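You operate a simulated robot arm through the tools that you are given. There is no shell and no other tool.

You run a simulated robot arm. Do the job below in one go: nothing can be reset, and whatever is moved stays where it is left.

TASK
Water the three plants: fill each cup to the band its tag names.
Fine: the can goes back. Set down upright: watering can.

Only the result counts: the job must be done as asked and must still hold three seconds after the hand-in. Knocking over, shifting, dropping, spilling or breaking anything else fails it.

THE ROBOT
A 7-joint arm with a fingered hand, fixed in place. Base frame: the origin is at the foot of the arm, x ahead of it, y to its left, z up; the work surface is at about z = 550. Readings come in mm, rad, newtons and seconds.
Its first joint turns from -1.204 to 3.002 rad. Payload 5 kg.
Tool frame: the origin (TCP) lies between the finger pads and is the grasp point; the fingertips stand 32 mm ahead of it; z points along the fingers, y is the line along which they close. Largest opening 160 mm; the body of the gripper starts 89 mm behind the TCP. The gripper is a hand of 3 fingers: y runs from the thumb to the fingers, the wrist lies at [0, 0, -252] in the tool frame, and closing takes about 1.5 s.
Orientation is that of the tool frame in the base frame, as a unit quaternion [x, y, z, w]. With the fingers straight down and closing along the base's y, the tool's x points along the base's -x, its y along +y and its z along -z.

THE INTERFACE
- The arm moves only by the tool nudge_tool. Its argument "rows" is a list of rows, each an object (a shift or turn left out is 0, a gripper value left out holds the last) with "xyz": the shift along the tool's x, y, z in m, a list of three; "rotation": the turn, a rotation vector about the tool's x, y, z in rad, a list of three; "jaw": the finger opening in m, from 0 to 0.16. In form: [{"xyz": [tx, ty, tz], "rotation": [ax, ay, az], "jaw": jaw}, ...]. A call has 1 to 20 rows; each row is the pose to reach, as a shift and turn from the pose commanded when the call began, along the tool's axes at that moment. Rows are played at 5 a second. More than 50 mm and 0.15 rad between two rows, or a gripper value outside its range, and nothing of the call is played. Where a pose cannot be reached the arm comes as near as it can. A force on the tool above 40 N (or 10 N above the force at the start of the call, whichever is more), or a blocked arm, ends the call early, and 0.2 s more pass. Each finger travels about 108 mm/s and halts on what it meets, pressing with about 28 N; the grip force reading is that of the motor and also rises with nothing between the fingers. The clock runs only during rows and for 0.2 s after the last one: add rows that repeat a pose to give the fingers time. It gives the time, the measured TCP pose, the force on the tool (base axes), the opening and the grip force at its end, in the units of the frame above (readings bear some noise), with the torque about the TCP (base axes, N m) and any sound that the robot's microphone picked up.
- Cameras (640 x 400 px; columns grow to the right, rows downward): "scene" is fixed at [50.7, -651.8, 1254.7]; the picture's right is [0.13, -0.99, 0.00], its down [-0.53, -0.07, -0.85] and it looks along [0.84, 0.11, -0.53] (base axes); focal length 358 px, centre (320, 200). "wrist" rides on the gripper at [65, -4, -116] in the tool frame; the picture's right is [0.06, 1.00, 0.00], its down [-0.87, 0.05, -0.49] and it looks along [-0.49, 0.03, 0.87] (tool axes); focal length 261 px, centre (320, 200). There is no depth. A picture from a camera that has moved, and an enlarged one, comes with that camera's place and axes in the base frame and with its lens.
- grab_frame(camera): a new picture of that camera. It takes no simulated time.
- raise_lower(by): slides the trunk up (or, below 0, down) by that many mm; the arm rides with it, the base frame stays. It gives what a move gives, with no picture.
- grasp_type(shape): the hand has 3 fingers and takes this shape, open, in about a second: jaw (thumb against the fingers, like two jaws); tri (thumb and two fingers); tip (a fingertip pinch); poke (one finger out to press); point (the index stretched); flat (the hand flat); cup (the hand cupped); fist (a fist). The gripper value then closes the fingers along that shape, each until it touches; the sizes above hold for jaw. It gives what a move gives, with no picture.
- close_up(camera, box): a new picture of the part [left, top, right, bottom] of that camera's present view, enlarged. It takes no simulated time.
- job_done(): hands the job in; it is judged then, once.

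Places have to be worked out from the pictures, the camera data and where the tool is seen. Open the gripper and draw the arm clear of the work before you hand the job in, unless the task says otherwise.

The tools are called after "Call:" as a command line: name --argument value ..., lists and objects as JSON in quotes. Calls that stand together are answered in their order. nudge_tool: Moves the arm, as the interface text tells. Its arguments: {"type":"object","properties":{"rows":{"type":"array","items":{"type":"object","properties":{"xyz":{"type":"array","items":{"type":"number"}},"rotation":{"type":"array","items":{"type":"number"}},"jaw":{"type":"number"}}}}},"required":["rows"]} The other tools are called the same way: raise_lower (by) slides the trunk up or down; grasp_type (shape) gives the hand a shape; grab_frame (camera) takes a picture; close_up (camera, box) takes an enlarged picture of a part of a camera's view; job_done () hands the job in.

At the start:

```text
time_s: 0.0
tool_pos: [626.1, -499.7, 986.2]
tcp_rot: [0.001, 1.0, 0.001, 0.0]
force: [-0.7, 0.5, 0.3]
wrist_torque: [-0.02, -0.01, 0.02]
grip_width: 159.7
grip_force: 0.0
shape: jaw
trunk travel left (down, up): [-475.0, 465.0]
```

scene: 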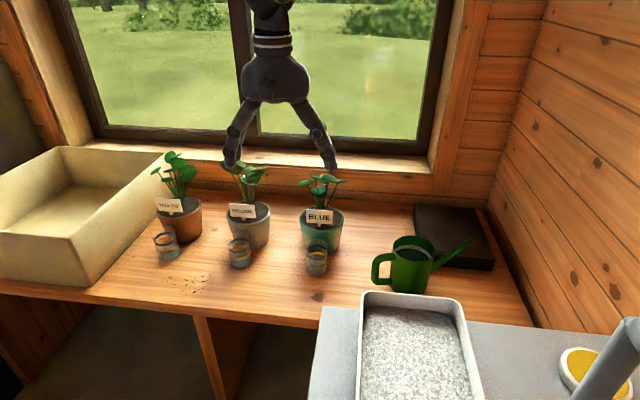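
wrist: 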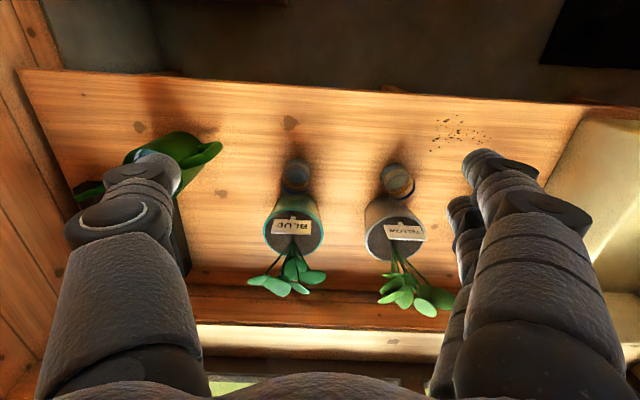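

I see three plants with tags and three cups in front of them, and a green watering can to the right. I'll zoom in on the tags, the cups and the can first.

Call:
close_up --camera "scene" --box '[140, 180, 260, 280]'

Call:
close_up --camera "scene" --box '[220, 190, 350, 285]'

Call:
close_up --camera "scene" --box '[350, 200, 510, 310]'

Call:
close_up --camera "wrist" --box '[230, 130, 450, 270]'

```text
4.00 times, centred on (200, 230) of scene
camera zoom: at [50.7, -651.8, 1254.7], right [0.13, -0.99, 0.0], down [-0.53, -0.07, -0.85], along [0.84, 0.11, -0.53], focal length 1432 px, centre (800, 80)
```

zoom: 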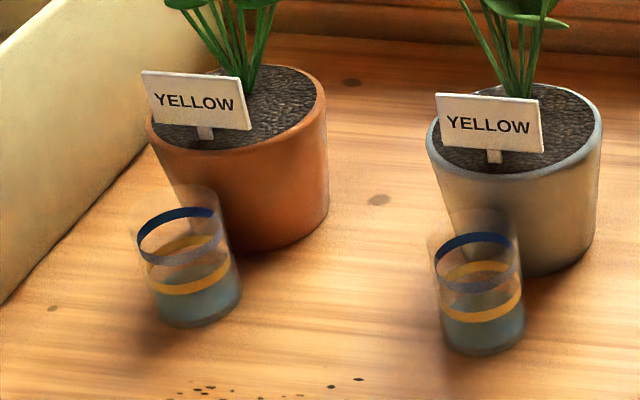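

```text
4.21 times, centred on (285, 238) of scene
camera zoom: at [50.7, -651.8, 1254.7], right [0.13, -0.99, 0.0], down [-0.53, -0.07, -0.85], along [0.84, 0.11, -0.53], focal length 1508 px, centre (467, 42)
```

zoom: 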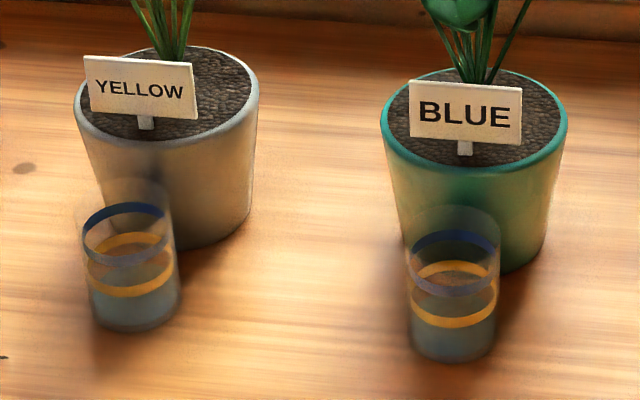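

```text
3.64 times, centred on (430, 255) of scene
camera zoom: at [50.7, -651.8, 1254.7], right [0.13, -0.99, 0.0], down [-0.53, -0.07, -0.85], along [0.84, 0.11, -0.53], focal length 1302 px, centre (-80, 0)
```

zoom: 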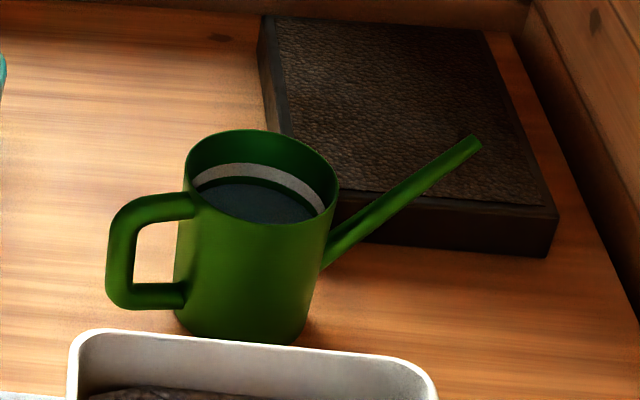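

```text
2.86 times, centred on (340, 200) of wrist
camera zoom: at [558.6, -504.9, 1102.2], right [-0.06, 1.0, 0.0], down [0.87, 0.05, 0.49], along [0.49, 0.03, -0.87], focal length 745 px, centre (263, 200)
```

zoom: 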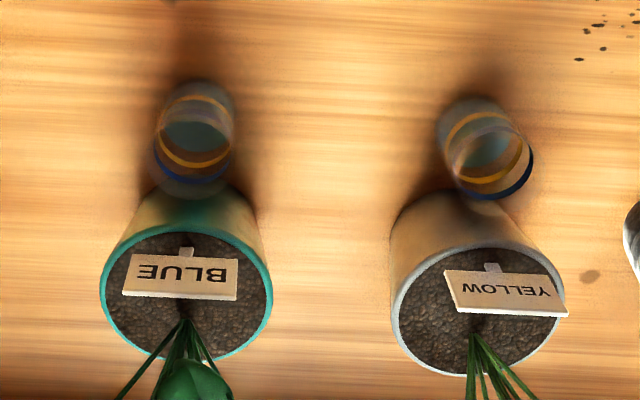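

Plants 1 and 2 are tagged YELLOW and plant 3 is tagged BLUE. I put the cups near x≈790, y≈-109/-325/-547 and the can near (764,-794), with its handle toward +y and its spout toward -y. I'll shift sideways at height so the wrist camera gets a clear look at the can.

Call:
nudge_tool --rows '[{"xyz": [0, -0.04, 0]}, {"xyz": [0, -0.08, 0]}, {"xyz": [0, -0.12, 0]}, {"xyz": [0, -0.16, 0]}, {"xyz": [0, -0.16, 0]}]'

Call:
grab_frame --camera "wrist"

Call:
grab_frame --camera "scene"

```text
time_s: 1.2
tool_pos: [622.6, -659.7, 987.1]
tcp_rot: [0.0, 1.0, 0.0, 0.001]
force: [-0.6, -0.4, 0.2]
wrist_torque: [0.0, 0.01, -0.01]
grip_width: 159.9
grip_force: 0.1
shape: jaw
trunk travel left (down, up): [-475.0, 465.0]
```

```text
taken
camera wrist: at [555.6, -663.6, 1103.0], right [-0.06, 1.0, 0.0], down [0.87, 0.05, 0.49], along [0.49, 0.03, -0.87], focal length 261 px, centre (320, 200)
```

wrist: 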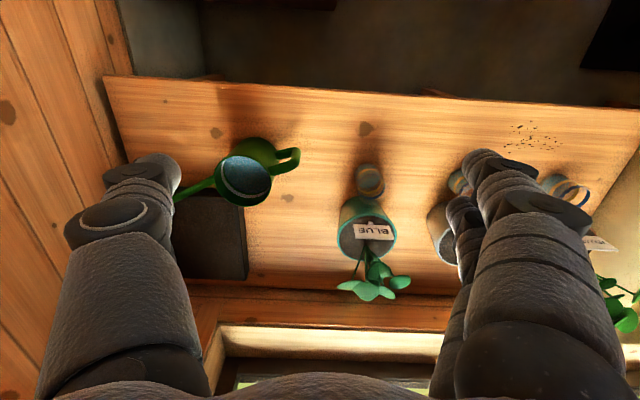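

```text
taken
```

scene: 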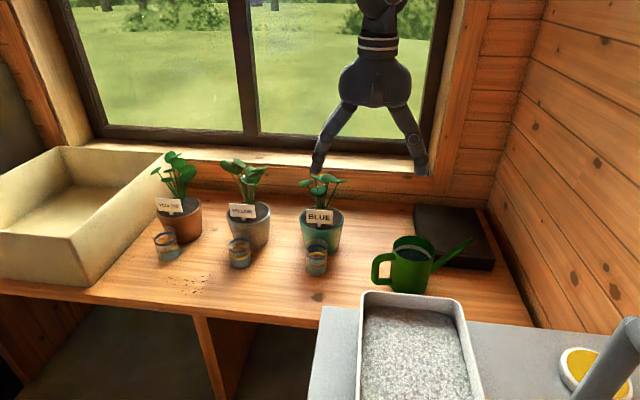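

The can is now clear between the fingers in the wrist view. I'll enlarge it for measurement.

Call:
close_up --camera "wrist" --box '[160, 110, 320, 230]'

Call:
close_up --camera "scene" --box '[355, 220, 485, 305]'

Call:
close_up --camera "wrist" --box '[320, 140, 420, 215]'

```text
3.33 times, centred on (240, 170) of wrist
camera zoom: at [555.6, -663.6, 1103.0], right [-0.06, 1.0, 0.0], down [0.87, 0.05, 0.49], along [0.49, 0.03, -0.87], focal length 869 px, centre (587, 300)
```

zoom: 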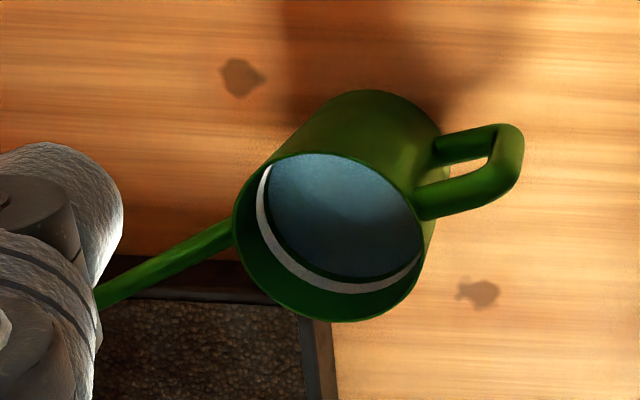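

```text
4.71 times, centred on (420, 262) of scene
camera zoom: at [50.7, -651.8, 1254.7], right [0.13, -0.99, 0.0], down [-0.53, -0.07, -0.85], along [0.84, 0.11, -0.53], focal length 1685 px, centre (-151, -94)
```

zoom: 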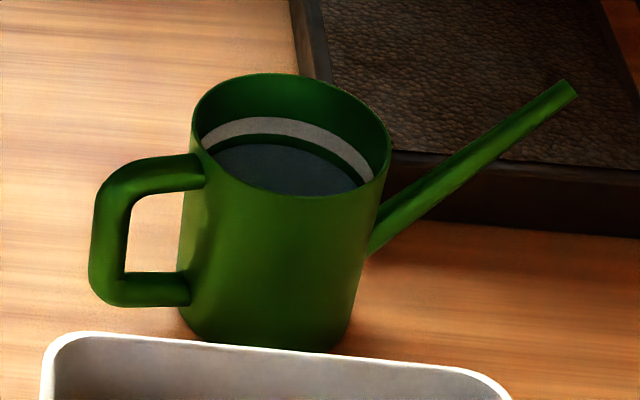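

```text
5.33 times, centred on (370, 178) of wrist
camera zoom: at [555.6, -663.6, 1103.0], right [-0.06, 1.0, 0.0], down [0.87, 0.05, 0.49], along [0.49, 0.03, -0.87], focal length 1390 px, centre (53, 320)
```

zoom: 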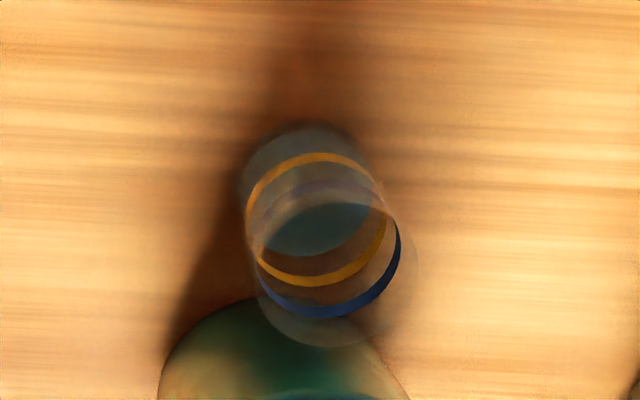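

The rim centres agree from both cameras: can axis at about (763.5,-791.5), rim at z≈681, diameter ≈105 mm, handle azimuth ≈109°, spout azimuth ≈-71°. Next I'll read the starting water levels in the cups.

Call:
close_up --camera "scene" --box '[150, 225, 182, 265]'

Call:
close_up --camera "scene" --box '[224, 232, 256, 272]'

Call:
close_up --camera "scene" --box '[300, 235, 332, 280]'

```text
10.00 times, centred on (166, 245) of scene
camera zoom: at [50.7, -651.8, 1254.7], right [0.13, -0.99, 0.0], down [-0.53, -0.07, -0.85], along [0.84, 0.11, -0.53], focal length 3581 px, centre (1860, -250)
```

zoom: 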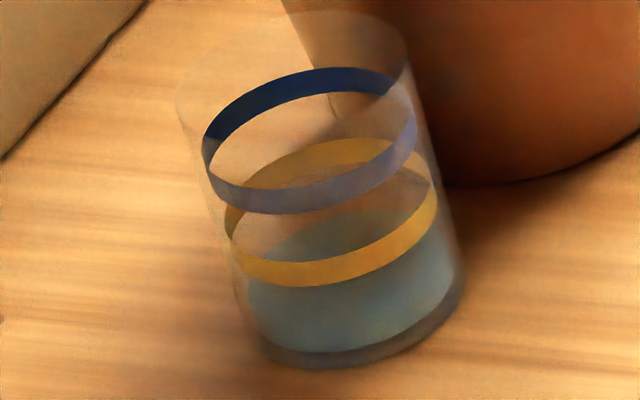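

```text
10.00 times, centred on (240, 252) of scene
camera zoom: at [50.7, -651.8, 1254.7], right [0.13, -0.99, 0.0], down [-0.53, -0.07, -0.85], along [0.84, 0.11, -0.53], focal length 3581 px, centre (1120, -320)
```

zoom: 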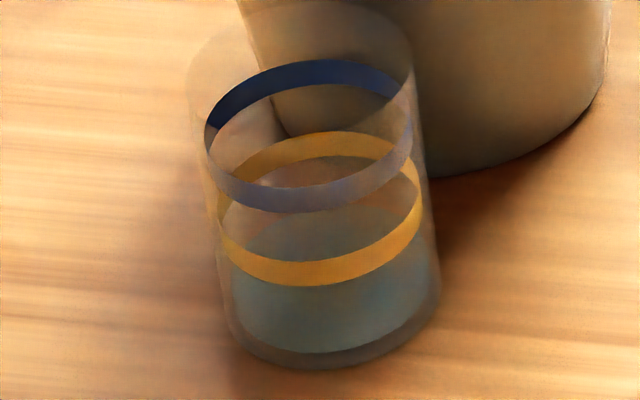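

```text
8.89 times, centred on (316, 258) of scene
camera zoom: at [50.7, -651.8, 1254.7], right [0.13, -0.99, 0.0], down [-0.53, -0.07, -0.85], along [0.84, 0.11, -0.53], focal length 3183 px, centre (356, -311)
```

zoom: 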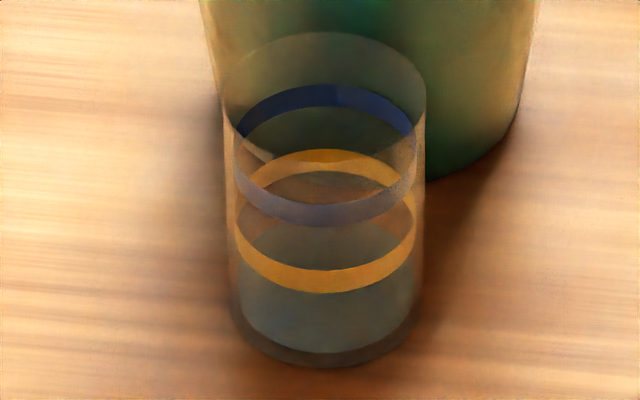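

All three cups start below the yellow band: water is roughly 18 mm under it, and blue is about 24 mm above yellow. I'll turn the hand to azimuth -71° and pitch it 50° down, then go to a point 170 mm back from the can body along the approach.

Call:
nudge_tool --rows '[{"xyz": [-0.0104, -0.00285, 0.0229], "rotation": [0.04316, -0.0605, 0.1186], "jaw": 0.16}, {"xyz": [-0.0208, -0.0057, 0.0458], "rotation": [0.08632, -0.121, 0.2372]}, {"xyz": [-0.0312, -0.00855, 0.0687], "rotation": [0.12948, -0.1815, 0.3558]}, {"xyz": [-0.0416, -0.0114, 0.0916], "rotation": [0.17264, -0.242, 0.4744]}, {"xyz": [-0.052, -0.01425, 0.1145], "rotation": [0.2158, -0.3025, 0.593]}, {"xyz": [-0.0624, -0.0171, 0.1374], "rotation": [0.25896, -0.363, 0.7116]}, {"xyz": [-0.0728, -0.01995, 0.1603], "rotation": [0.30212, -0.4235, 0.8302]}, {"xyz": [-0.0832, -0.0228, 0.1832], "rotation": [0.34528, -0.484, 0.9488]}, {"xyz": [-0.0936, -0.02565, 0.2061], "rotation": [0.38844, -0.5445, 1.0674]}, {"xyz": [-0.104, -0.0285, 0.229], "rotation": [0.4316, -0.605, 1.186]}, {"xyz": [-0.104, -0.0285, 0.229], "rotation": [0.4316, -0.605, 1.186]}]'

Call:
grab_frame --camera "wrist"

Call:
grab_frame --camera "scene"

```text
time_s: 3.6
tool_pos: [728.6, -686.4, 757.9]
tcp_rot: [0.547, 0.764, -0.198, 0.279]
force: [0.4, 0.7, -0.4]
wrist_torque: [-0.02, 0.02, 0.0]
grip_width: 159.8
grip_force: 0.0
shape: jaw
trunk travel left (down, up): [-475.0, 465.0]
```

```text
taken
camera wrist: at [683.5, -570.9, 804.2], right [0.93, 0.37, -0.04], down [0.16, -0.31, 0.94], along [0.33, -0.88, -0.35], focal length 261 px, centre (320, 200)
```

wrist: 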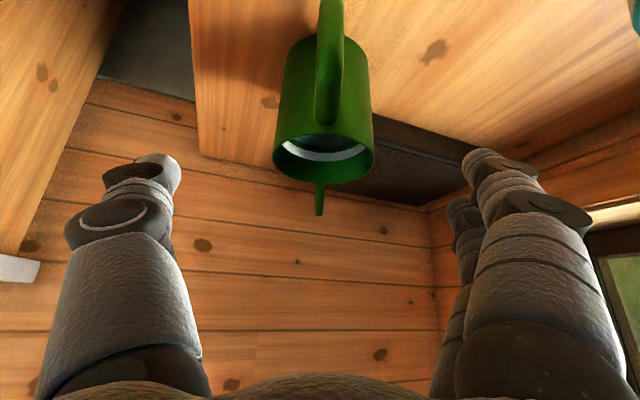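

```text
taken
```

scene: 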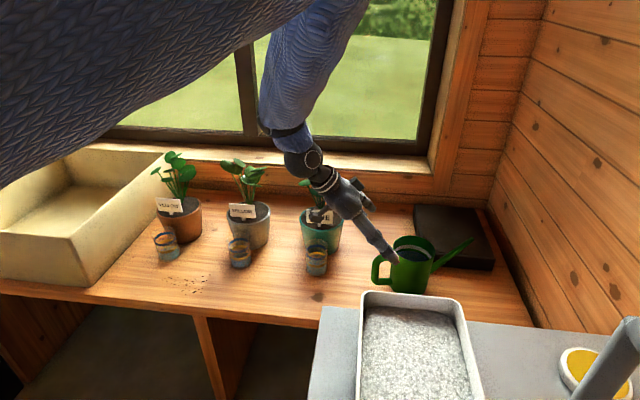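

The hand reached the pre-grasp, and the wrist view shows handle, rim and spout nearly in line between the fingers. I'll zoom in to refine the alignment.

Call:
close_up --camera "wrist" --box '[240, 0, 400, 230]'

Call:
close_up --camera "scene" --box '[300, 150, 480, 300]'

```text
1.74 times, centred on (320, 115) of wrist
camera zoom: at [683.5, -570.9, 804.2], right [0.93, 0.37, -0.04], down [0.16, -0.31, 0.94], along [0.33, -0.88, -0.35], focal length 453 px, centre (320, 348)
```

zoom: 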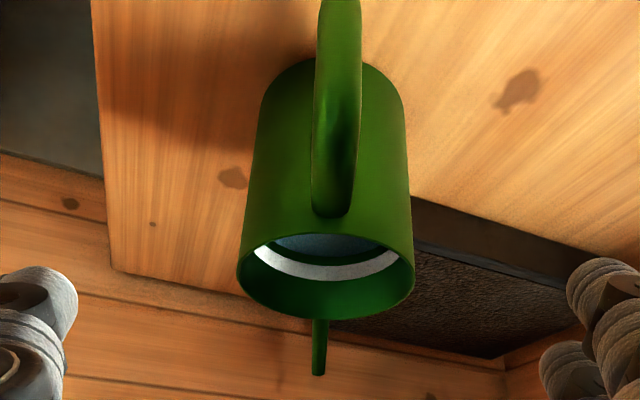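

```text
2.67 times, centred on (390, 225) of scene
camera zoom: at [50.7, -651.8, 1254.7], right [0.13, -0.99, 0.0], down [-0.53, -0.07, -0.85], along [0.84, 0.11, -0.53], focal length 955 px, centre (133, 133)
```

zoom: 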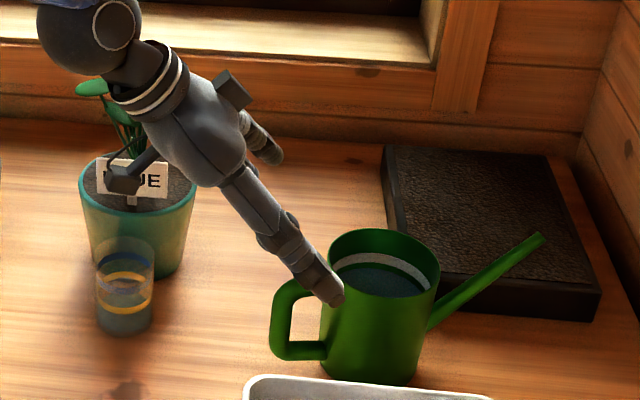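

The can sits about 2–4 mm toward the +y tool side, so I'll correct 2 mm. I'll advance 120 mm along the approach with open fingers and check before going the last bit.

Call:
nudge_tool --rows '[{"xyz": [0, 0.002, 0.02]}, {"xyz": [0, 0.002, 0.04]}, {"xyz": [0, 0.002, 0.06]}, {"xyz": [0, 0.002, 0.08]}, {"xyz": [0, 0.002, 0.1]}, {"xyz": [0, 0.002, 0.12]}, {"xyz": [0, 0.002, 0.12]}]'

Call:
grab_frame --camera "wrist"

Call:
close_up --camera "scene" --box '[300, 150, 480, 300]'

```text
time_s: 5.2
tool_pos: [754.6, -761.4, 668.6]
tcp_rot: [0.546, 0.765, -0.198, 0.278]
force: [0.6, 0.3, 0.2]
wrist_torque: [-0.02, 0.0, 0.01]
grip_width: 160.0
grip_force: 0.0
shape: jaw
trunk travel left (down, up): [-475.0, 465.0]
```

```text
taken
camera wrist: at [709.4, -644.7, 715.5], right [0.93, 0.37, -0.04], down [0.16, -0.31, 0.94], along [0.33, -0.87, -0.35], focal length 261 px, centre (320, 200)
```

wrist: 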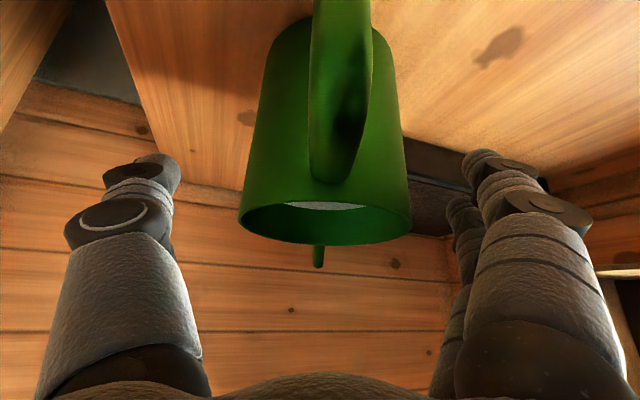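

```text
2.67 times, centred on (390, 225) of scene
camera zoom: at [50.7, -651.8, 1254.7], right [0.13, -0.99, 0.0], down [-0.53, -0.07, -0.85], along [0.84, 0.11, -0.53], focal length 955 px, centre (133, 133)
```

zoom: 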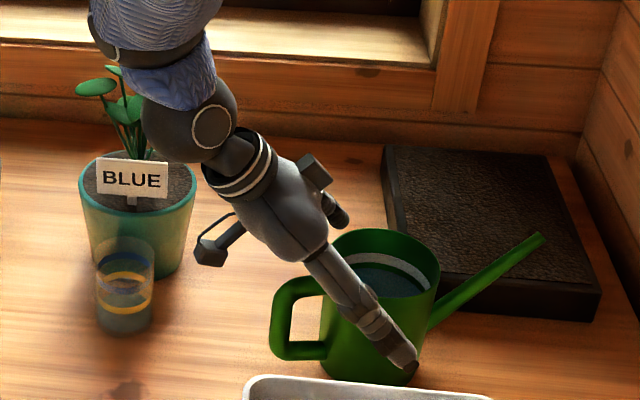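

The can is still about 4 mm toward tool +y, and clearances over the handle look fine. I'll shift 4 mm and advance the last 48 mm.

Call:
nudge_tool --rows '[{"xyz": [0, 0.004, 0.012]}, {"xyz": [0, 0.004, 0.024]}, {"xyz": [0, 0.004, 0.036]}, {"xyz": [0, 0.004, 0.048]}, {"xyz": [0, 0.004, 0.048]}]'

Call:
grab_frame --camera "wrist"

Call:
close_up --camera "scene" --box '[300, 150, 480, 300]'

```text
time_s: 6.4
tool_pos: [768.7, -788.6, 629.5]
tcp_rot: [0.546, 0.765, -0.199, 0.279]
force: [0.0, -1.0, -0.4]
wrist_torque: [0.0, 0.01, 0.02]
grip_width: 160.1
grip_force: 0.0
shape: jaw
trunk travel left (down, up): [-475.0, 465.0]
```

```text
taken
camera wrist: at [723.1, -674.1, 676.4], right [0.93, 0.37, -0.04], down [0.16, -0.31, 0.94], along [0.33, -0.87, -0.35], focal length 261 px, centre (320, 200)
```

wrist: 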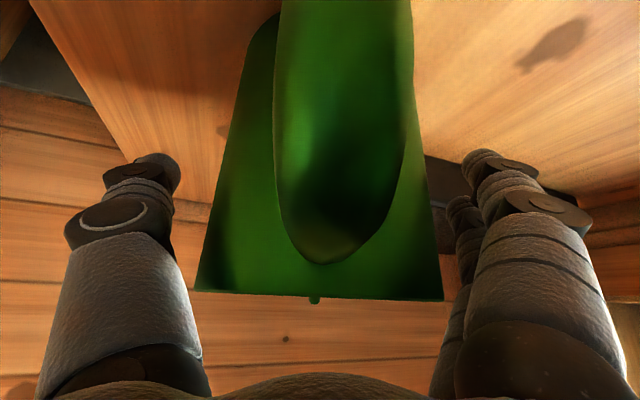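

```text
2.67 times, centred on (390, 225) of scene
camera zoom: at [50.7, -651.8, 1254.7], right [0.13, -0.99, 0.0], down [-0.53, -0.07, -0.85], along [0.84, 0.11, -0.53], focal length 955 px, centre (133, 133)
```

zoom: 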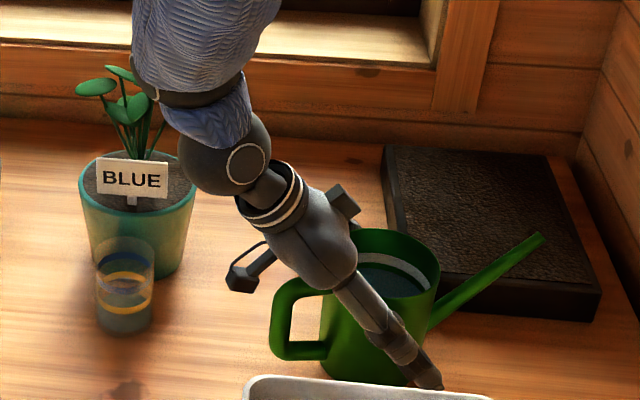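

The can is now centred between the open fingers with the TCP on its axis. I'll close the fingers on the body and hold still to let them settle.

Call:
nudge_tool --rows '[{"jaw": 0.12}, {"jaw": 0.1}, {"jaw": 0.08}, {"jaw": 0.06}, {"jaw": 0.05}, {"jaw": 0.05}, {"jaw": 0.05}, {"jaw": 0.05}, {"jaw": 0.05}]'

Call:
grab_frame --camera "wrist"

Call:
close_up --camera "scene" --box '[300, 150, 480, 300]'

```text
time_s: 8.4
tool_pos: [767.9, -789.8, 628.5]
tcp_rot: [0.546, 0.764, -0.2, 0.278]
force: [0.0, -2.5, 0.2]
wrist_torque: [0.01, -0.07, -0.03]
grip_width: 90.3
grip_force: 28.2
shape: jaw
trunk travel left (down, up): [-475.0, 465.0]
```

```text
taken
camera wrist: at [722.9, -674.3, 676.0], right [0.93, 0.37, -0.04], down [0.17, -0.31, 0.94], along [0.33, -0.87, -0.35], focal length 261 px, centre (320, 200)
```

wrist: 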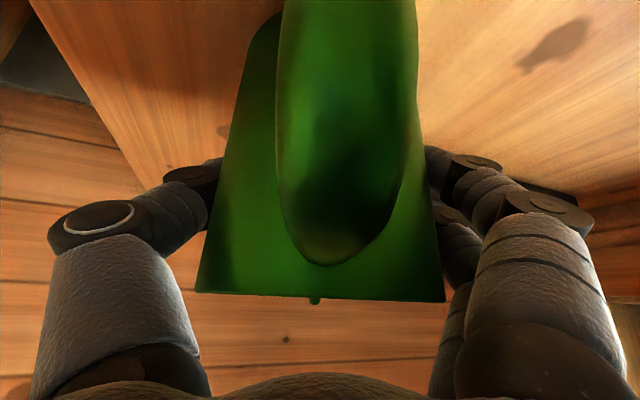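

```text
2.67 times, centred on (390, 225) of scene
camera zoom: at [50.7, -651.8, 1254.7], right [0.13, -0.99, 0.0], down [-0.53, -0.07, -0.85], along [0.84, 0.11, -0.53], focal length 955 px, centre (133, 133)
```

zoom: 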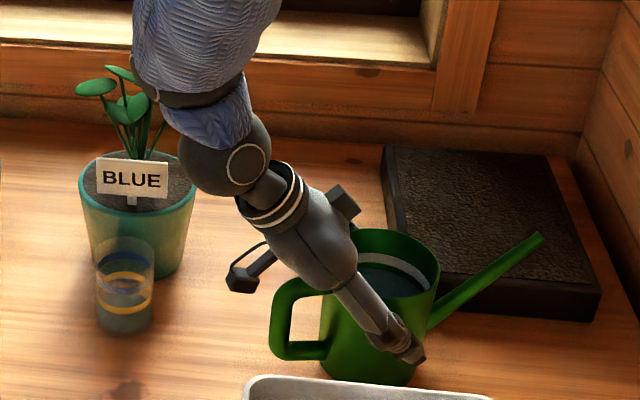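

The fingers hold the body with 28 N at 90 mm, and the can has not moved. I'll lift straight up 25 mm and check the hold.

Call:
nudge_tool --rows '[{"xyz": [-0.0032, 0, -0.0038]}, {"xyz": [-0.0064, 0, -0.0077]}, {"xyz": [-0.0096, 0, -0.0115]}, {"xyz": [-0.0129, 0, -0.0153]}, {"xyz": [-0.0161, 0, -0.0192]}, {"xyz": [-0.0161, 0, -0.0192]}]'

Call:
grab_frame --camera "wrist"

Call:
close_up --camera "scene" --box '[300, 150, 480, 300]'

```text
time_s: 9.8
tool_pos: [769.2, -790.8, 652.5]
tcp_rot: [0.546, 0.765, -0.199, 0.277]
force: [0.9, 0.4, -7.1]
wrist_torque: [0.04, 0.03, 0.02]
grip_width: 90.3
grip_force: 27.7
shape: jaw
trunk travel left (down, up): [-475.0, 465.0]
```

```text
taken
camera wrist: at [723.4, -674.4, 699.6], right [0.93, 0.37, -0.04], down [0.17, -0.31, 0.93], along [0.33, -0.87, -0.35], focal length 261 px, centre (320, 200)
```

wrist: 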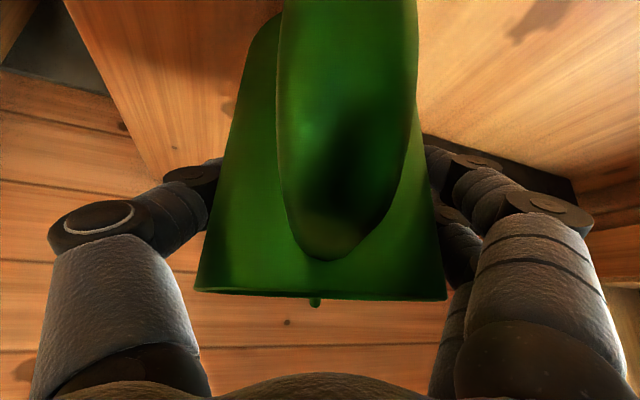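

```text
2.67 times, centred on (390, 225) of scene
camera zoom: at [50.7, -651.8, 1254.7], right [0.13, -0.99, 0.0], down [-0.53, -0.07, -0.85], along [0.84, 0.11, -0.53], focal length 955 px, centre (133, 133)
```

zoom: 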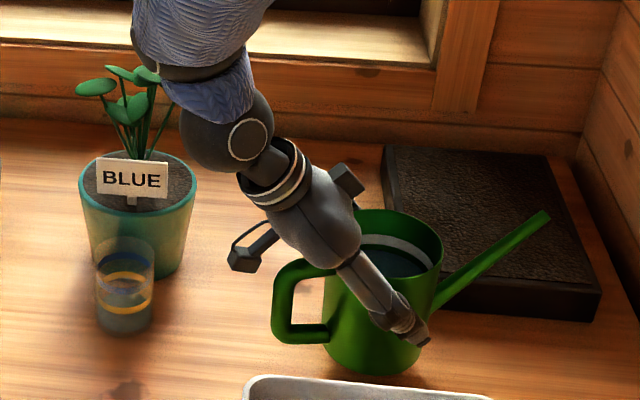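

The can is held at about 7 N and stays upright. I'll raise it another 110 mm, well above cup height, before carrying it toward cup 3.

Call:
nudge_tool --rows '[{"xyz": [-0.0088, 0, -0.0105]}, {"xyz": [-0.0176, 0, -0.0211]}, {"xyz": [-0.0264, 0, -0.0316]}, {"xyz": [-0.0353, 0, -0.0422]}, {"xyz": [-0.0441, 0, -0.0527]}, {"xyz": [-0.0529, 0, -0.0633]}, {"xyz": [-0.0617, 0, -0.0738]}, {"xyz": [-0.0705, 0, -0.0844]}, {"xyz": [-0.0705, 0, -0.0844]}]'

Call:
grab_frame --camera "scene"

Call:
grab_frame --camera "wrist"

```text
time_s: 11.8
tool_pos: [770.8, -790.7, 763.0]
tcp_rot: [0.546, 0.765, -0.2, 0.277]
force: [-0.6, 0.4, -7.3]
wrist_torque: [0.01, 0.02, -0.01]
grip_width: 90.2
grip_force: 28.1
shape: jaw
trunk travel left (down, up): [-475.0, 465.0]
```

```text
taken
```

scene: 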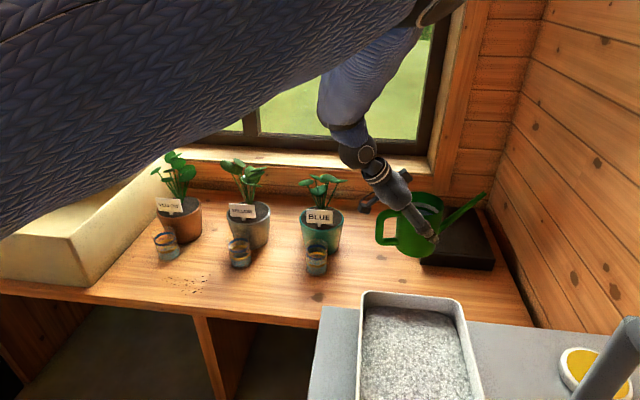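

```text
taken
camera wrist: at [725.0, -674.1, 809.5], right [0.93, 0.37, -0.04], down [0.17, -0.31, 0.93], along [0.33, -0.87, -0.35], focal length 261 px, centre (320, 200)
```

wrist: 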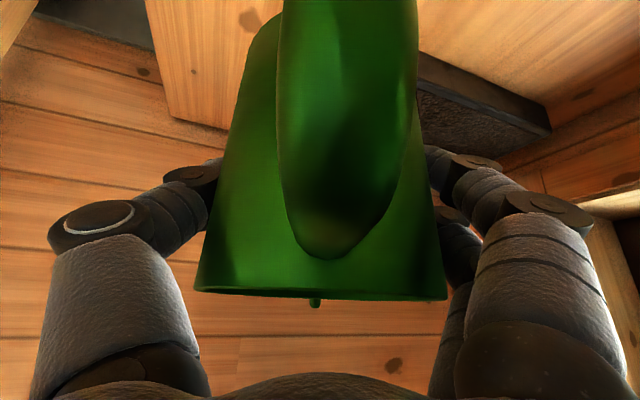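

The can is steady at z≈763 with its base about 685, clear of everything. I'll carry it toward cup 3, yawing to azimuth -45° so the scene camera keeps its view of the cup.

Call:
nudge_tool --rows '[{"xyz": [0.0184, 0.0014, -0.0155], "rotation": [-0.0182, 0, -0.0217]}, {"xyz": [0.0368, 0.0028, -0.0309], "rotation": [-0.0365, 0, -0.0435]}, {"xyz": [0.0552, 0.0042, -0.0464], "rotation": [-0.0547, 0, -0.0652]}, {"xyz": [0.0736, 0.0056, -0.0618], "rotation": [-0.0729, 0, -0.0869]}, {"xyz": [0.0921, 0.007, -0.0773], "rotation": [-0.0912, 0, -0.1086]}, {"xyz": [0.1105, 0.0084, -0.0927], "rotation": [-0.1094, 0, -0.1304]}, {"xyz": [0.1289, 0.0098, -0.1082], "rotation": [-0.1276, 0, -0.1521]}, {"xyz": [0.1473, 0.0113, -0.1236], "rotation": [-0.1459, 0, -0.1738]}, {"xyz": [0.1657, 0.0127, -0.1391], "rotation": [-0.1641, 0, -0.1955]}, {"xyz": [0.1841, 0.0141, -0.1546], "rotation": [-0.1823, 0, -0.2173]}, {"xyz": [0.2025, 0.0155, -0.17], "rotation": [-0.2005, 0, -0.239]}, {"xyz": [0.2209, 0.0169, -0.1855], "rotation": [-0.2188, 0, -0.2607]}, {"xyz": [0.2394, 0.0183, -0.2009], "rotation": [-0.237, 0, -0.2824]}, {"xyz": [0.2578, 0.0197, -0.2164], "rotation": [-0.2552, 0, -0.3042]}, {"xyz": [0.2762, 0.0211, -0.2318], "rotation": [-0.2735, 0, -0.3259]}, {"xyz": [0.2946, 0.0225, -0.2473], "rotation": [-0.2917, 0, -0.3476]}, {"xyz": [0.2946, 0.0225, -0.2473], "rotation": [-0.2917, 0, -0.3476]}]'

Call:
grab_frame --camera "scene"

Call:
grab_frame --camera "wrist"

```text
time_s: 15.4
tool_pos: [664.7, -417.0, 763.4]
tcp_rot: [0.36, 0.868, -0.131, 0.316]
force: [-0.7, 0.1, -7.3]
wrist_torque: [-0.03, 0.02, 0.02]
grip_width: 90.0
grip_force: 28.3
shape: jaw
trunk travel left (down, up): [-475.0, 465.0]
```

```text
taken
```

scene: 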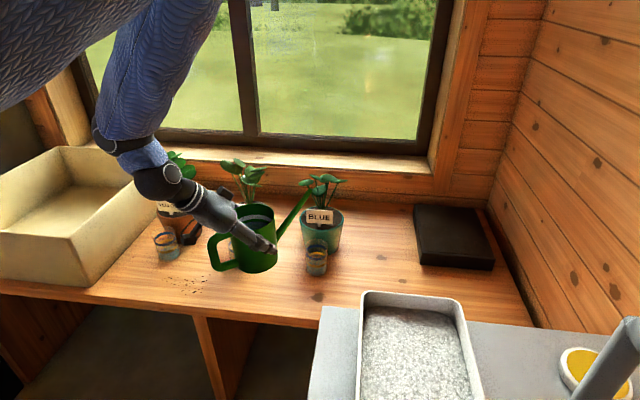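

```text
taken
camera wrist: at [572.4, -332.5, 810.5], right [0.67, 0.74, -0.04], down [0.29, -0.21, 0.93], along [0.68, -0.64, -0.35], focal length 261 px, centre (320, 200)
```

wrist: 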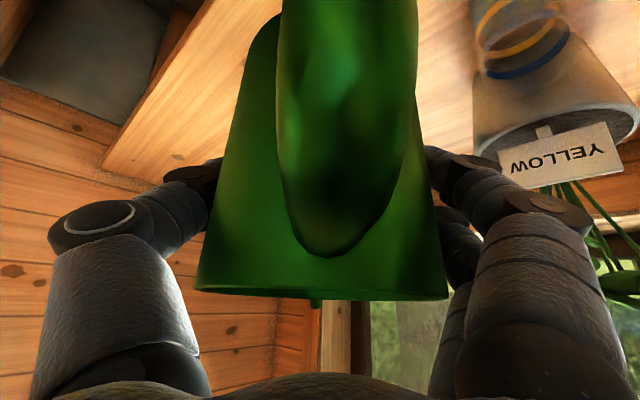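

The can is upright beside cup 3 and the scene camera sees both the cup and the spout. I'll zoom in to fix the spout tip's position relative to the tool.

Call:
close_up --camera "scene" --box '[200, 170, 360, 285]'

Call:
close_up --camera "scene" --box '[270, 180, 350, 280]'

```text
3.48 times, centred on (280, 228) of scene
camera zoom: at [50.7, -651.8, 1254.7], right [0.13, -0.99, 0.0], down [-0.53, -0.07, -0.85], along [0.84, 0.11, -0.53], focal length 1246 px, centre (459, 104)
```

zoom: 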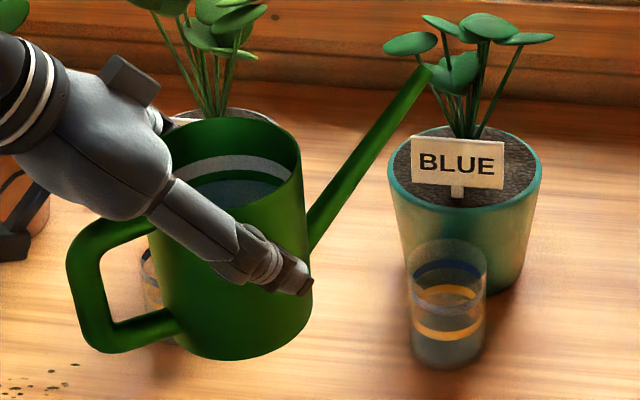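

```text
4.00 times, centred on (310, 230) of scene
camera zoom: at [50.7, -651.8, 1254.7], right [0.13, -0.99, 0.0], down [-0.53, -0.07, -0.85], along [0.84, 0.11, -0.53], focal length 1432 px, centre (360, 80)
```

zoom: 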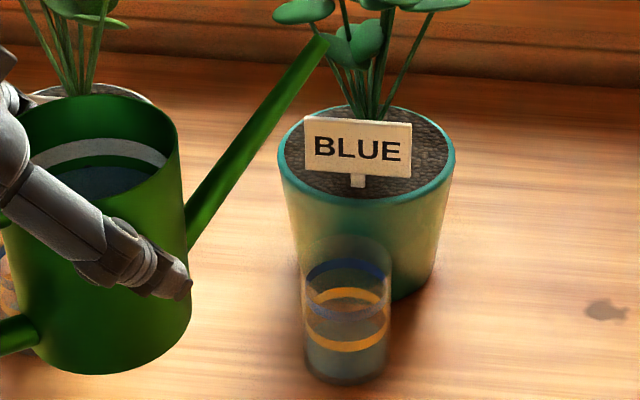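

The tip measures (780,-533,819), which matches my model (163 mm ahead of the TCP and 55 mm above it). Cup 3 centre is about (792,-544) with its rim at z≈637 and the blue band at z≈618. I'll lower toward the cup and tilt only to 10°, below the pour angle of about 17°.

Call:
nudge_tool --rows '[{"xyz": [0.0074, 0, 0.0093], "rotation": [0, 0.0218, 0]}, {"xyz": [0.0149, 0, 0.0186], "rotation": [0, 0.0436, 0]}, {"xyz": [0.0223, 0, 0.0278], "rotation": [0, 0.0654, 0]}, {"xyz": [0.0297, 0, 0.0371], "rotation": [0, 0.0873, 0]}, {"xyz": [0.0371, 0, 0.0464], "rotation": [0, 0.1091, 0]}, {"xyz": [0.0446, 0, 0.0557], "rotation": [0, 0.1309, 0]}, {"xyz": [0.052, 0, 0.0649], "rotation": [0, 0.1527, 0]}, {"xyz": [0.0594, 0, 0.0742], "rotation": [0, 0.1745, 0]}, {"xyz": [0.0594, 0, 0.0742], "rotation": [0, 0.1745, 0]}]'

Call:
close_up --camera "scene" --box '[220, 190, 340, 285]'

Call:
grab_frame --camera "wrist"

```text
time_s: 17.4
tool_pos: [667.2, -419.8, 667.7]
tcp_rot: [0.37, 0.893, -0.099, 0.238]
force: [0.5, 0.5, -7.0]
wrist_torque: [-0.03, 0.0, 0.01]
grip_width: 89.8
grip_force: 28.1
shape: jaw
trunk travel left (down, up): [-475.0, 465.0]
```

```text
4.21 times, centred on (280, 238) of scene
camera zoom: at [50.7, -651.8, 1254.7], right [0.13, -0.99, 0.0], down [-0.53, -0.07, -0.85], along [0.84, 0.11, -0.53], focal length 1508 px, centre (488, 42)
```

zoom: 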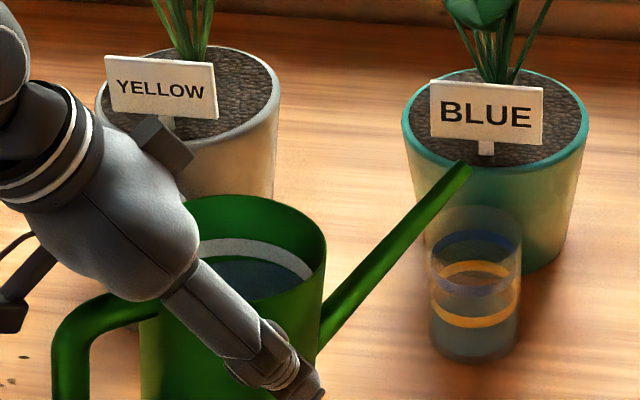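

```text
taken
camera wrist: at [583.0, -342.7, 736.1], right [0.67, 0.74, -0.03], down [0.4, -0.32, 0.86], along [0.63, -0.59, -0.51], focal length 261 px, centre (320, 200)
```

wrist: 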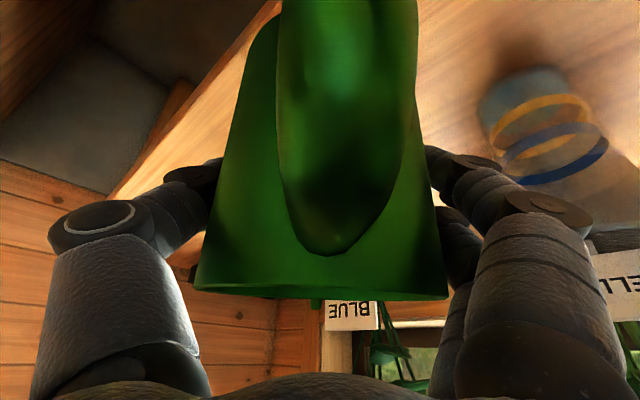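

The tip is about (788,-541), right above cup 3. I'll tilt on to 16° slowly and watch for any flow or sound.

Call:
nudge_tool --rows '[{"rotation": [0, 0.0175, 0]}, {"rotation": [0, 0.035, 0]}, {"rotation": [0, 0.0524, 0]}, {"rotation": [0, 0.07, 0]}, {"rotation": [0, 0.0873, 0]}, {"rotation": [0, 0.105, 0]}]'

Call:
close_up --camera "scene" --box '[270, 200, 350, 280]'

```text
time_s: 18.8
tool_pos: [668.2, -419.7, 668.8]
tcp_rot: [0.375, 0.903, -0.08, 0.191]
force: [0.2, 1.0, -7.0]
wrist_torque: [-0.02, -0.01, 0.02]
grip_width: 90.4
grip_force: 28.1
shape: jaw
trunk travel left (down, up): [-475.0, 465.0]
```

```text
5.00 times, centred on (310, 240) of scene
camera zoom: at [50.7, -651.8, 1254.7], right [0.13, -0.99, 0.0], down [-0.53, -0.07, -0.85], along [0.84, 0.11, -0.53], focal length 1791 px, centre (370, 0)
```

zoom: 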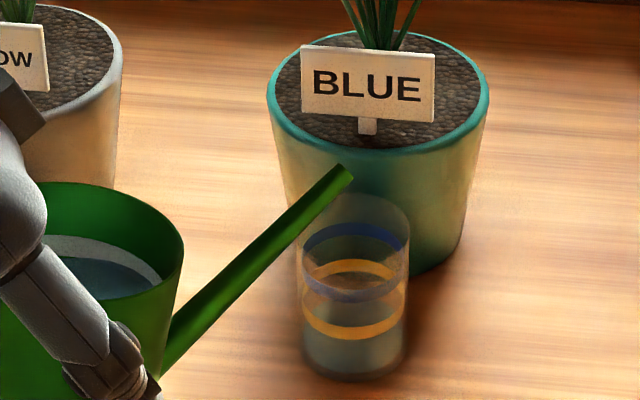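

No flow yet at 16°, and the tip sits just above the cup. I'll tilt 2° more and look again.

Call:
nudge_tool --rows '[{"rotation": [0, 0.0175, 0]}, {"rotation": [0, 0.035, 0]}, {"rotation": [0, 0.035, 0]}]'

Call:
close_up --camera "scene" --box '[270, 200, 350, 280]'

```text
time_s: 19.6
tool_pos: [667.3, -420.0, 667.6]
tcp_rot: [0.376, 0.907, -0.073, 0.176]
force: [-0.3, 0.5, -7.2]
wrist_torque: [-0.06, -0.02, -0.01]
grip_width: 89.7
grip_force: 27.7
shape: jaw
trunk travel left (down, up): [-475.0, 465.0]
```

```text
5.00 times, centred on (310, 240) of scene
camera zoom: at [50.7, -651.8, 1254.7], right [0.13, -0.99, 0.0], down [-0.53, -0.07, -0.85], along [0.84, 0.11, -0.53], focal length 1791 px, centre (370, 0)
```

zoom: 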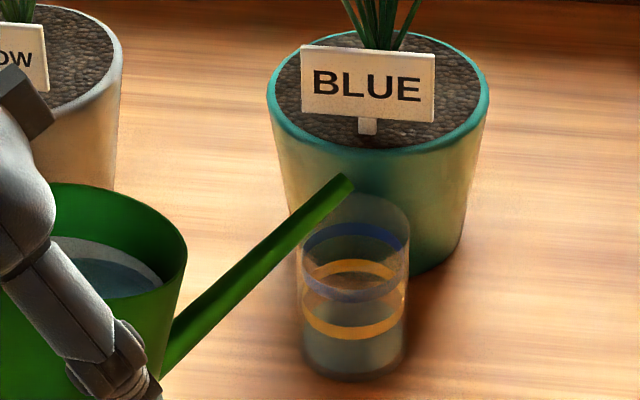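

Still no flow at 18°. I'll go up another 2°.

Call:
nudge_tool --rows '[{"rotation": [0, 0.0175, 0]}, {"rotation": [0, 0.035, 0]}, {"rotation": [0, 0.035, 0]}]'

Call:
close_up --camera "scene" --box '[270, 200, 350, 280]'

```text
time_s: 20.4
tool_pos: [667.8, -420.6, 668.1]
tcp_rot: [0.376, 0.91, -0.066, 0.16]
force: [0.2, -0.2, -6.8]
wrist_torque: [-0.09, -0.02, -0.01]
grip_width: 89.9
grip_force: 27.9
shape: jaw
trunk travel left (down, up): [-475.0, 465.0]
```

```text
5.00 times, centred on (310, 240) of scene
camera zoom: at [50.7, -651.8, 1254.7], right [0.13, -0.99, 0.0], down [-0.53, -0.07, -0.85], along [0.84, 0.11, -0.53], focal length 1791 px, centre (370, 0)
```

zoom: 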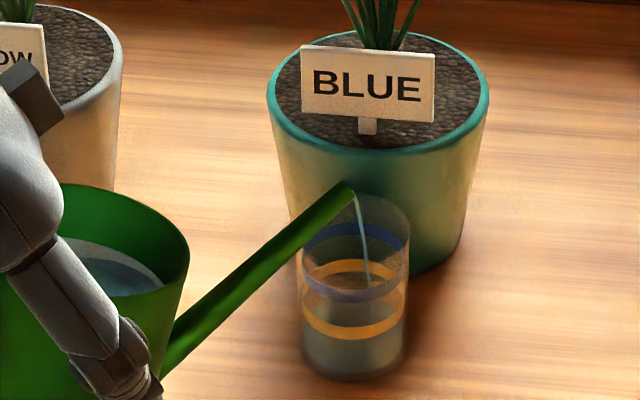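

Water is now running from the spout into cup 3. I'll hold for about a second and check the level.

Call:
nudge_tool --rows '[{"xyz": [0, 0, 0]}, {"xyz": [0, 0, 0]}, {"xyz": [0, 0, 0]}]'

Call:
close_up --camera "scene" --box '[290, 220, 340, 280]'

```text
time_s: 21.2
tool_pos: [668.1, -420.2, 668.0]
tcp_rot: [0.378, 0.91, -0.067, 0.159]
force: [0.4, -0.2, -8.3]
wrist_torque: [-0.06, -0.08, -0.02]
grip_width: 90.2
grip_force: 27.9
shape: jaw
trunk travel left (down, up): [-475.0, 465.0]
```

```text
6.67 times, centred on (315, 250) of scene
camera zoom: at [50.7, -651.8, 1254.7], right [0.13, -0.99, 0.0], down [-0.53, -0.07, -0.85], along [0.84, 0.11, -0.53], focal length 2387 px, centre (353, -133)
```

zoom: 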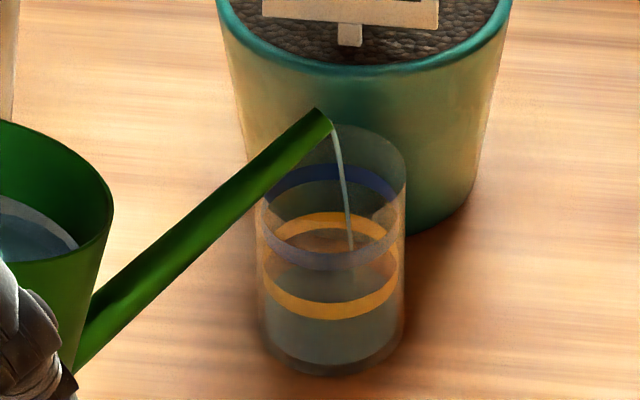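

The stream is thin and goes cleanly into the cup. I'll hold two more seconds and measure how fast the level rises.

Call:
nudge_tool --rows '[{"xyz": [0, 0, 0]}, {"xyz": [0, 0, 0]}, {"xyz": [0, 0, 0]}, {"xyz": [0, 0, 0]}, {"xyz": [0, 0, 0]}, {"xyz": [0, 0, 0]}, {"xyz": [0, 0, 0]}, {"xyz": [0, 0, 0]}, {"xyz": [0, 0, 0]}]'

Call:
close_up --camera "scene" --box '[300, 235, 332, 280]'

```text
time_s: 23.2
tool_pos: [668.2, -420.6, 667.3]
tcp_rot: [0.378, 0.91, -0.066, 0.16]
force: [0.7, 0.4, -7.8]
wrist_torque: [-0.04, -0.03, 0.0]
grip_width: 90.0
grip_force: 28.3
shape: jaw
trunk travel left (down, up): [-475.0, 465.0]
```

```text
8.89 times, centred on (316, 258) of scene
camera zoom: at [50.7, -651.8, 1254.7], right [0.13, -0.99, 0.0], down [-0.53, -0.07, -0.85], along [0.84, 0.11, -0.53], focal length 3183 px, centre (356, -311)
```

zoom: 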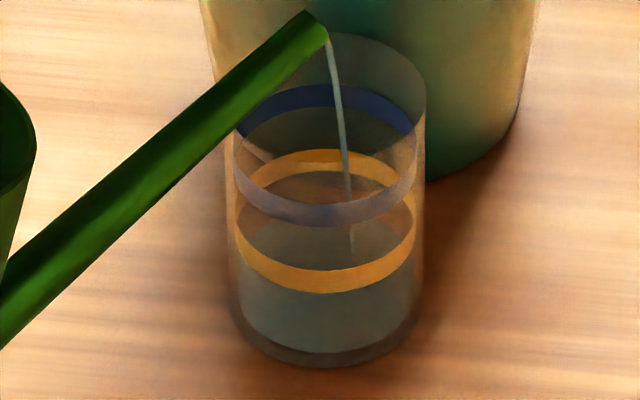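

The level is creeping up at a gentle rate. I'll keep holding for three more seconds.

Call:
nudge_tool --rows '[{"xyz": [0, 0, 0]}, {"xyz": [0, 0, 0]}, {"xyz": [0, 0, 0]}, {"xyz": [0, 0, 0]}, {"xyz": [0, 0, 0]}, {"xyz": [0, 0, 0]}, {"xyz": [0, 0, 0]}, {"xyz": [0, 0, 0]}, {"xyz": [0, 0, 0]}, {"xyz": [0, 0, 0]}, {"xyz": [0, 0, 0]}, {"xyz": [0, 0, 0]}, {"xyz": [0, 0, 0]}, {"xyz": [0, 0, 0]}]'

Call:
close_up --camera "scene" --box '[300, 235, 332, 280]'

```text
time_s: 26.2
tool_pos: [668.6, -420.0, 667.5]
tcp_rot: [0.377, 0.91, -0.066, 0.16]
force: [-0.3, 0.7, -6.9]
wrist_torque: [-0.05, -0.04, -0.01]
grip_width: 90.3
grip_force: 27.5
shape: jaw
trunk travel left (down, up): [-475.0, 465.0]
```

```text
8.89 times, centred on (316, 258) of scene
camera zoom: at [50.7, -651.8, 1254.7], right [0.13, -0.99, 0.0], down [-0.53, -0.07, -0.85], along [0.84, 0.11, -0.53], focal length 3183 px, centre (356, -311)
```

zoom: 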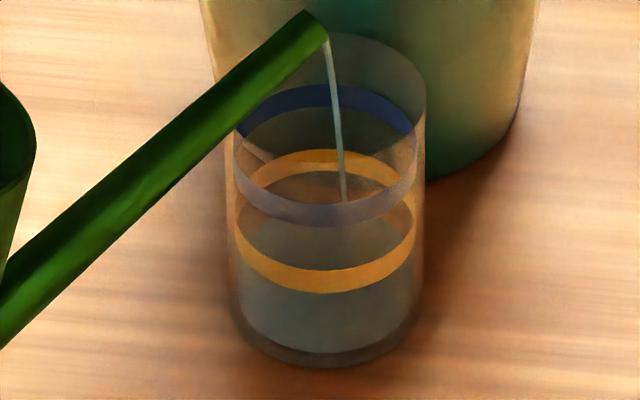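

I need a sharper look at the water line in cup 3, so I'll zoom in more tightly.

Call:
close_up --camera "scene" --box '[308, 246, 330, 272]'

Call:
close_up --camera "scene" --box '[220, 190, 340, 285]'

```text
15.38 times, centred on (319, 259) of scene
camera zoom: at [50.7, -651.8, 1254.7], right [0.13, -0.99, 0.0], down [-0.53, -0.07, -0.85], along [0.84, 0.11, -0.53], focal length 5510 px, centre (335, -708)
```

zoom: 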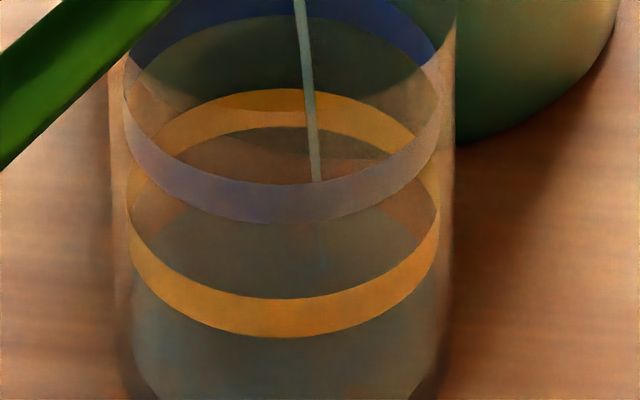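

```text
4.21 times, centred on (280, 238) of scene
camera zoom: at [50.7, -651.8, 1254.7], right [0.13, -0.99, 0.0], down [-0.53, -0.07, -0.85], along [0.84, 0.11, -0.53], focal length 1508 px, centre (488, 42)
```

zoom: 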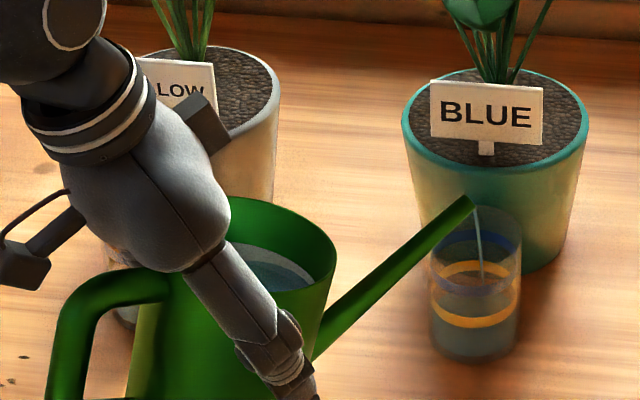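

The water has risen about 8 mm in 6 s, and roughly 42 mm remain to the blue band. I'll tilt 2° more, raising slightly to keep the tip above the rim, and hold about 2 s.

Call:
nudge_tool --rows '[{"xyz": [-0.0006, 0, -0.0019], "rotation": [0, 0.0175, 0]}, {"xyz": [-0.0012, 0, -0.0038], "rotation": [0, 0.035, 0]}, {"xyz": [-0.0012, 0, -0.0038], "rotation": [0, 0.035, 0]}, {"xyz": [-0.0012, 0, -0.0038], "rotation": [0, 0.035, 0]}, {"xyz": [-0.0012, 0, -0.0038], "rotation": [0, 0.035, 0]}, {"xyz": [-0.0012, 0, -0.0038], "rotation": [0, 0.035, 0]}, {"xyz": [-0.0012, 0, -0.0038], "rotation": [0, 0.035, 0]}, {"xyz": [-0.0012, 0, -0.0038], "rotation": [0, 0.035, 0]}, {"xyz": [-0.0012, 0, -0.0038], "rotation": [0, 0.035, 0]}, {"xyz": [-0.0012, 0, -0.0038], "rotation": [0, 0.035, 0]}]'

Call:
close_up --camera "scene" --box '[304, 236, 330, 272]'

```text
time_s: 28.4
tool_pos: [669.0, -419.3, 671.6]
tcp_rot: [0.379, 0.912, -0.06, 0.143]
force: [0.3, 0.7, -7.1]
wrist_torque: [-0.04, -0.04, -0.01]
grip_width: 90.0
grip_force: 27.8
shape: jaw
trunk travel left (down, up): [-475.0, 465.0]
```

```text
11.11 times, centred on (317, 254) of scene
camera zoom: at [50.7, -651.8, 1254.7], right [0.13, -0.99, 0.0], down [-0.53, -0.07, -0.85], along [0.84, 0.11, -0.53], focal length 3979 px, centre (353, -400)
```

zoom: 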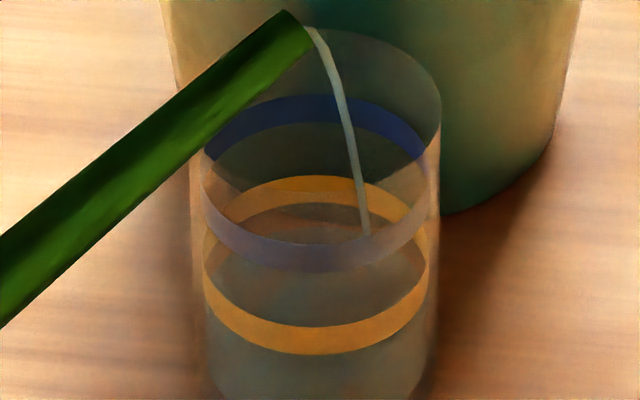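

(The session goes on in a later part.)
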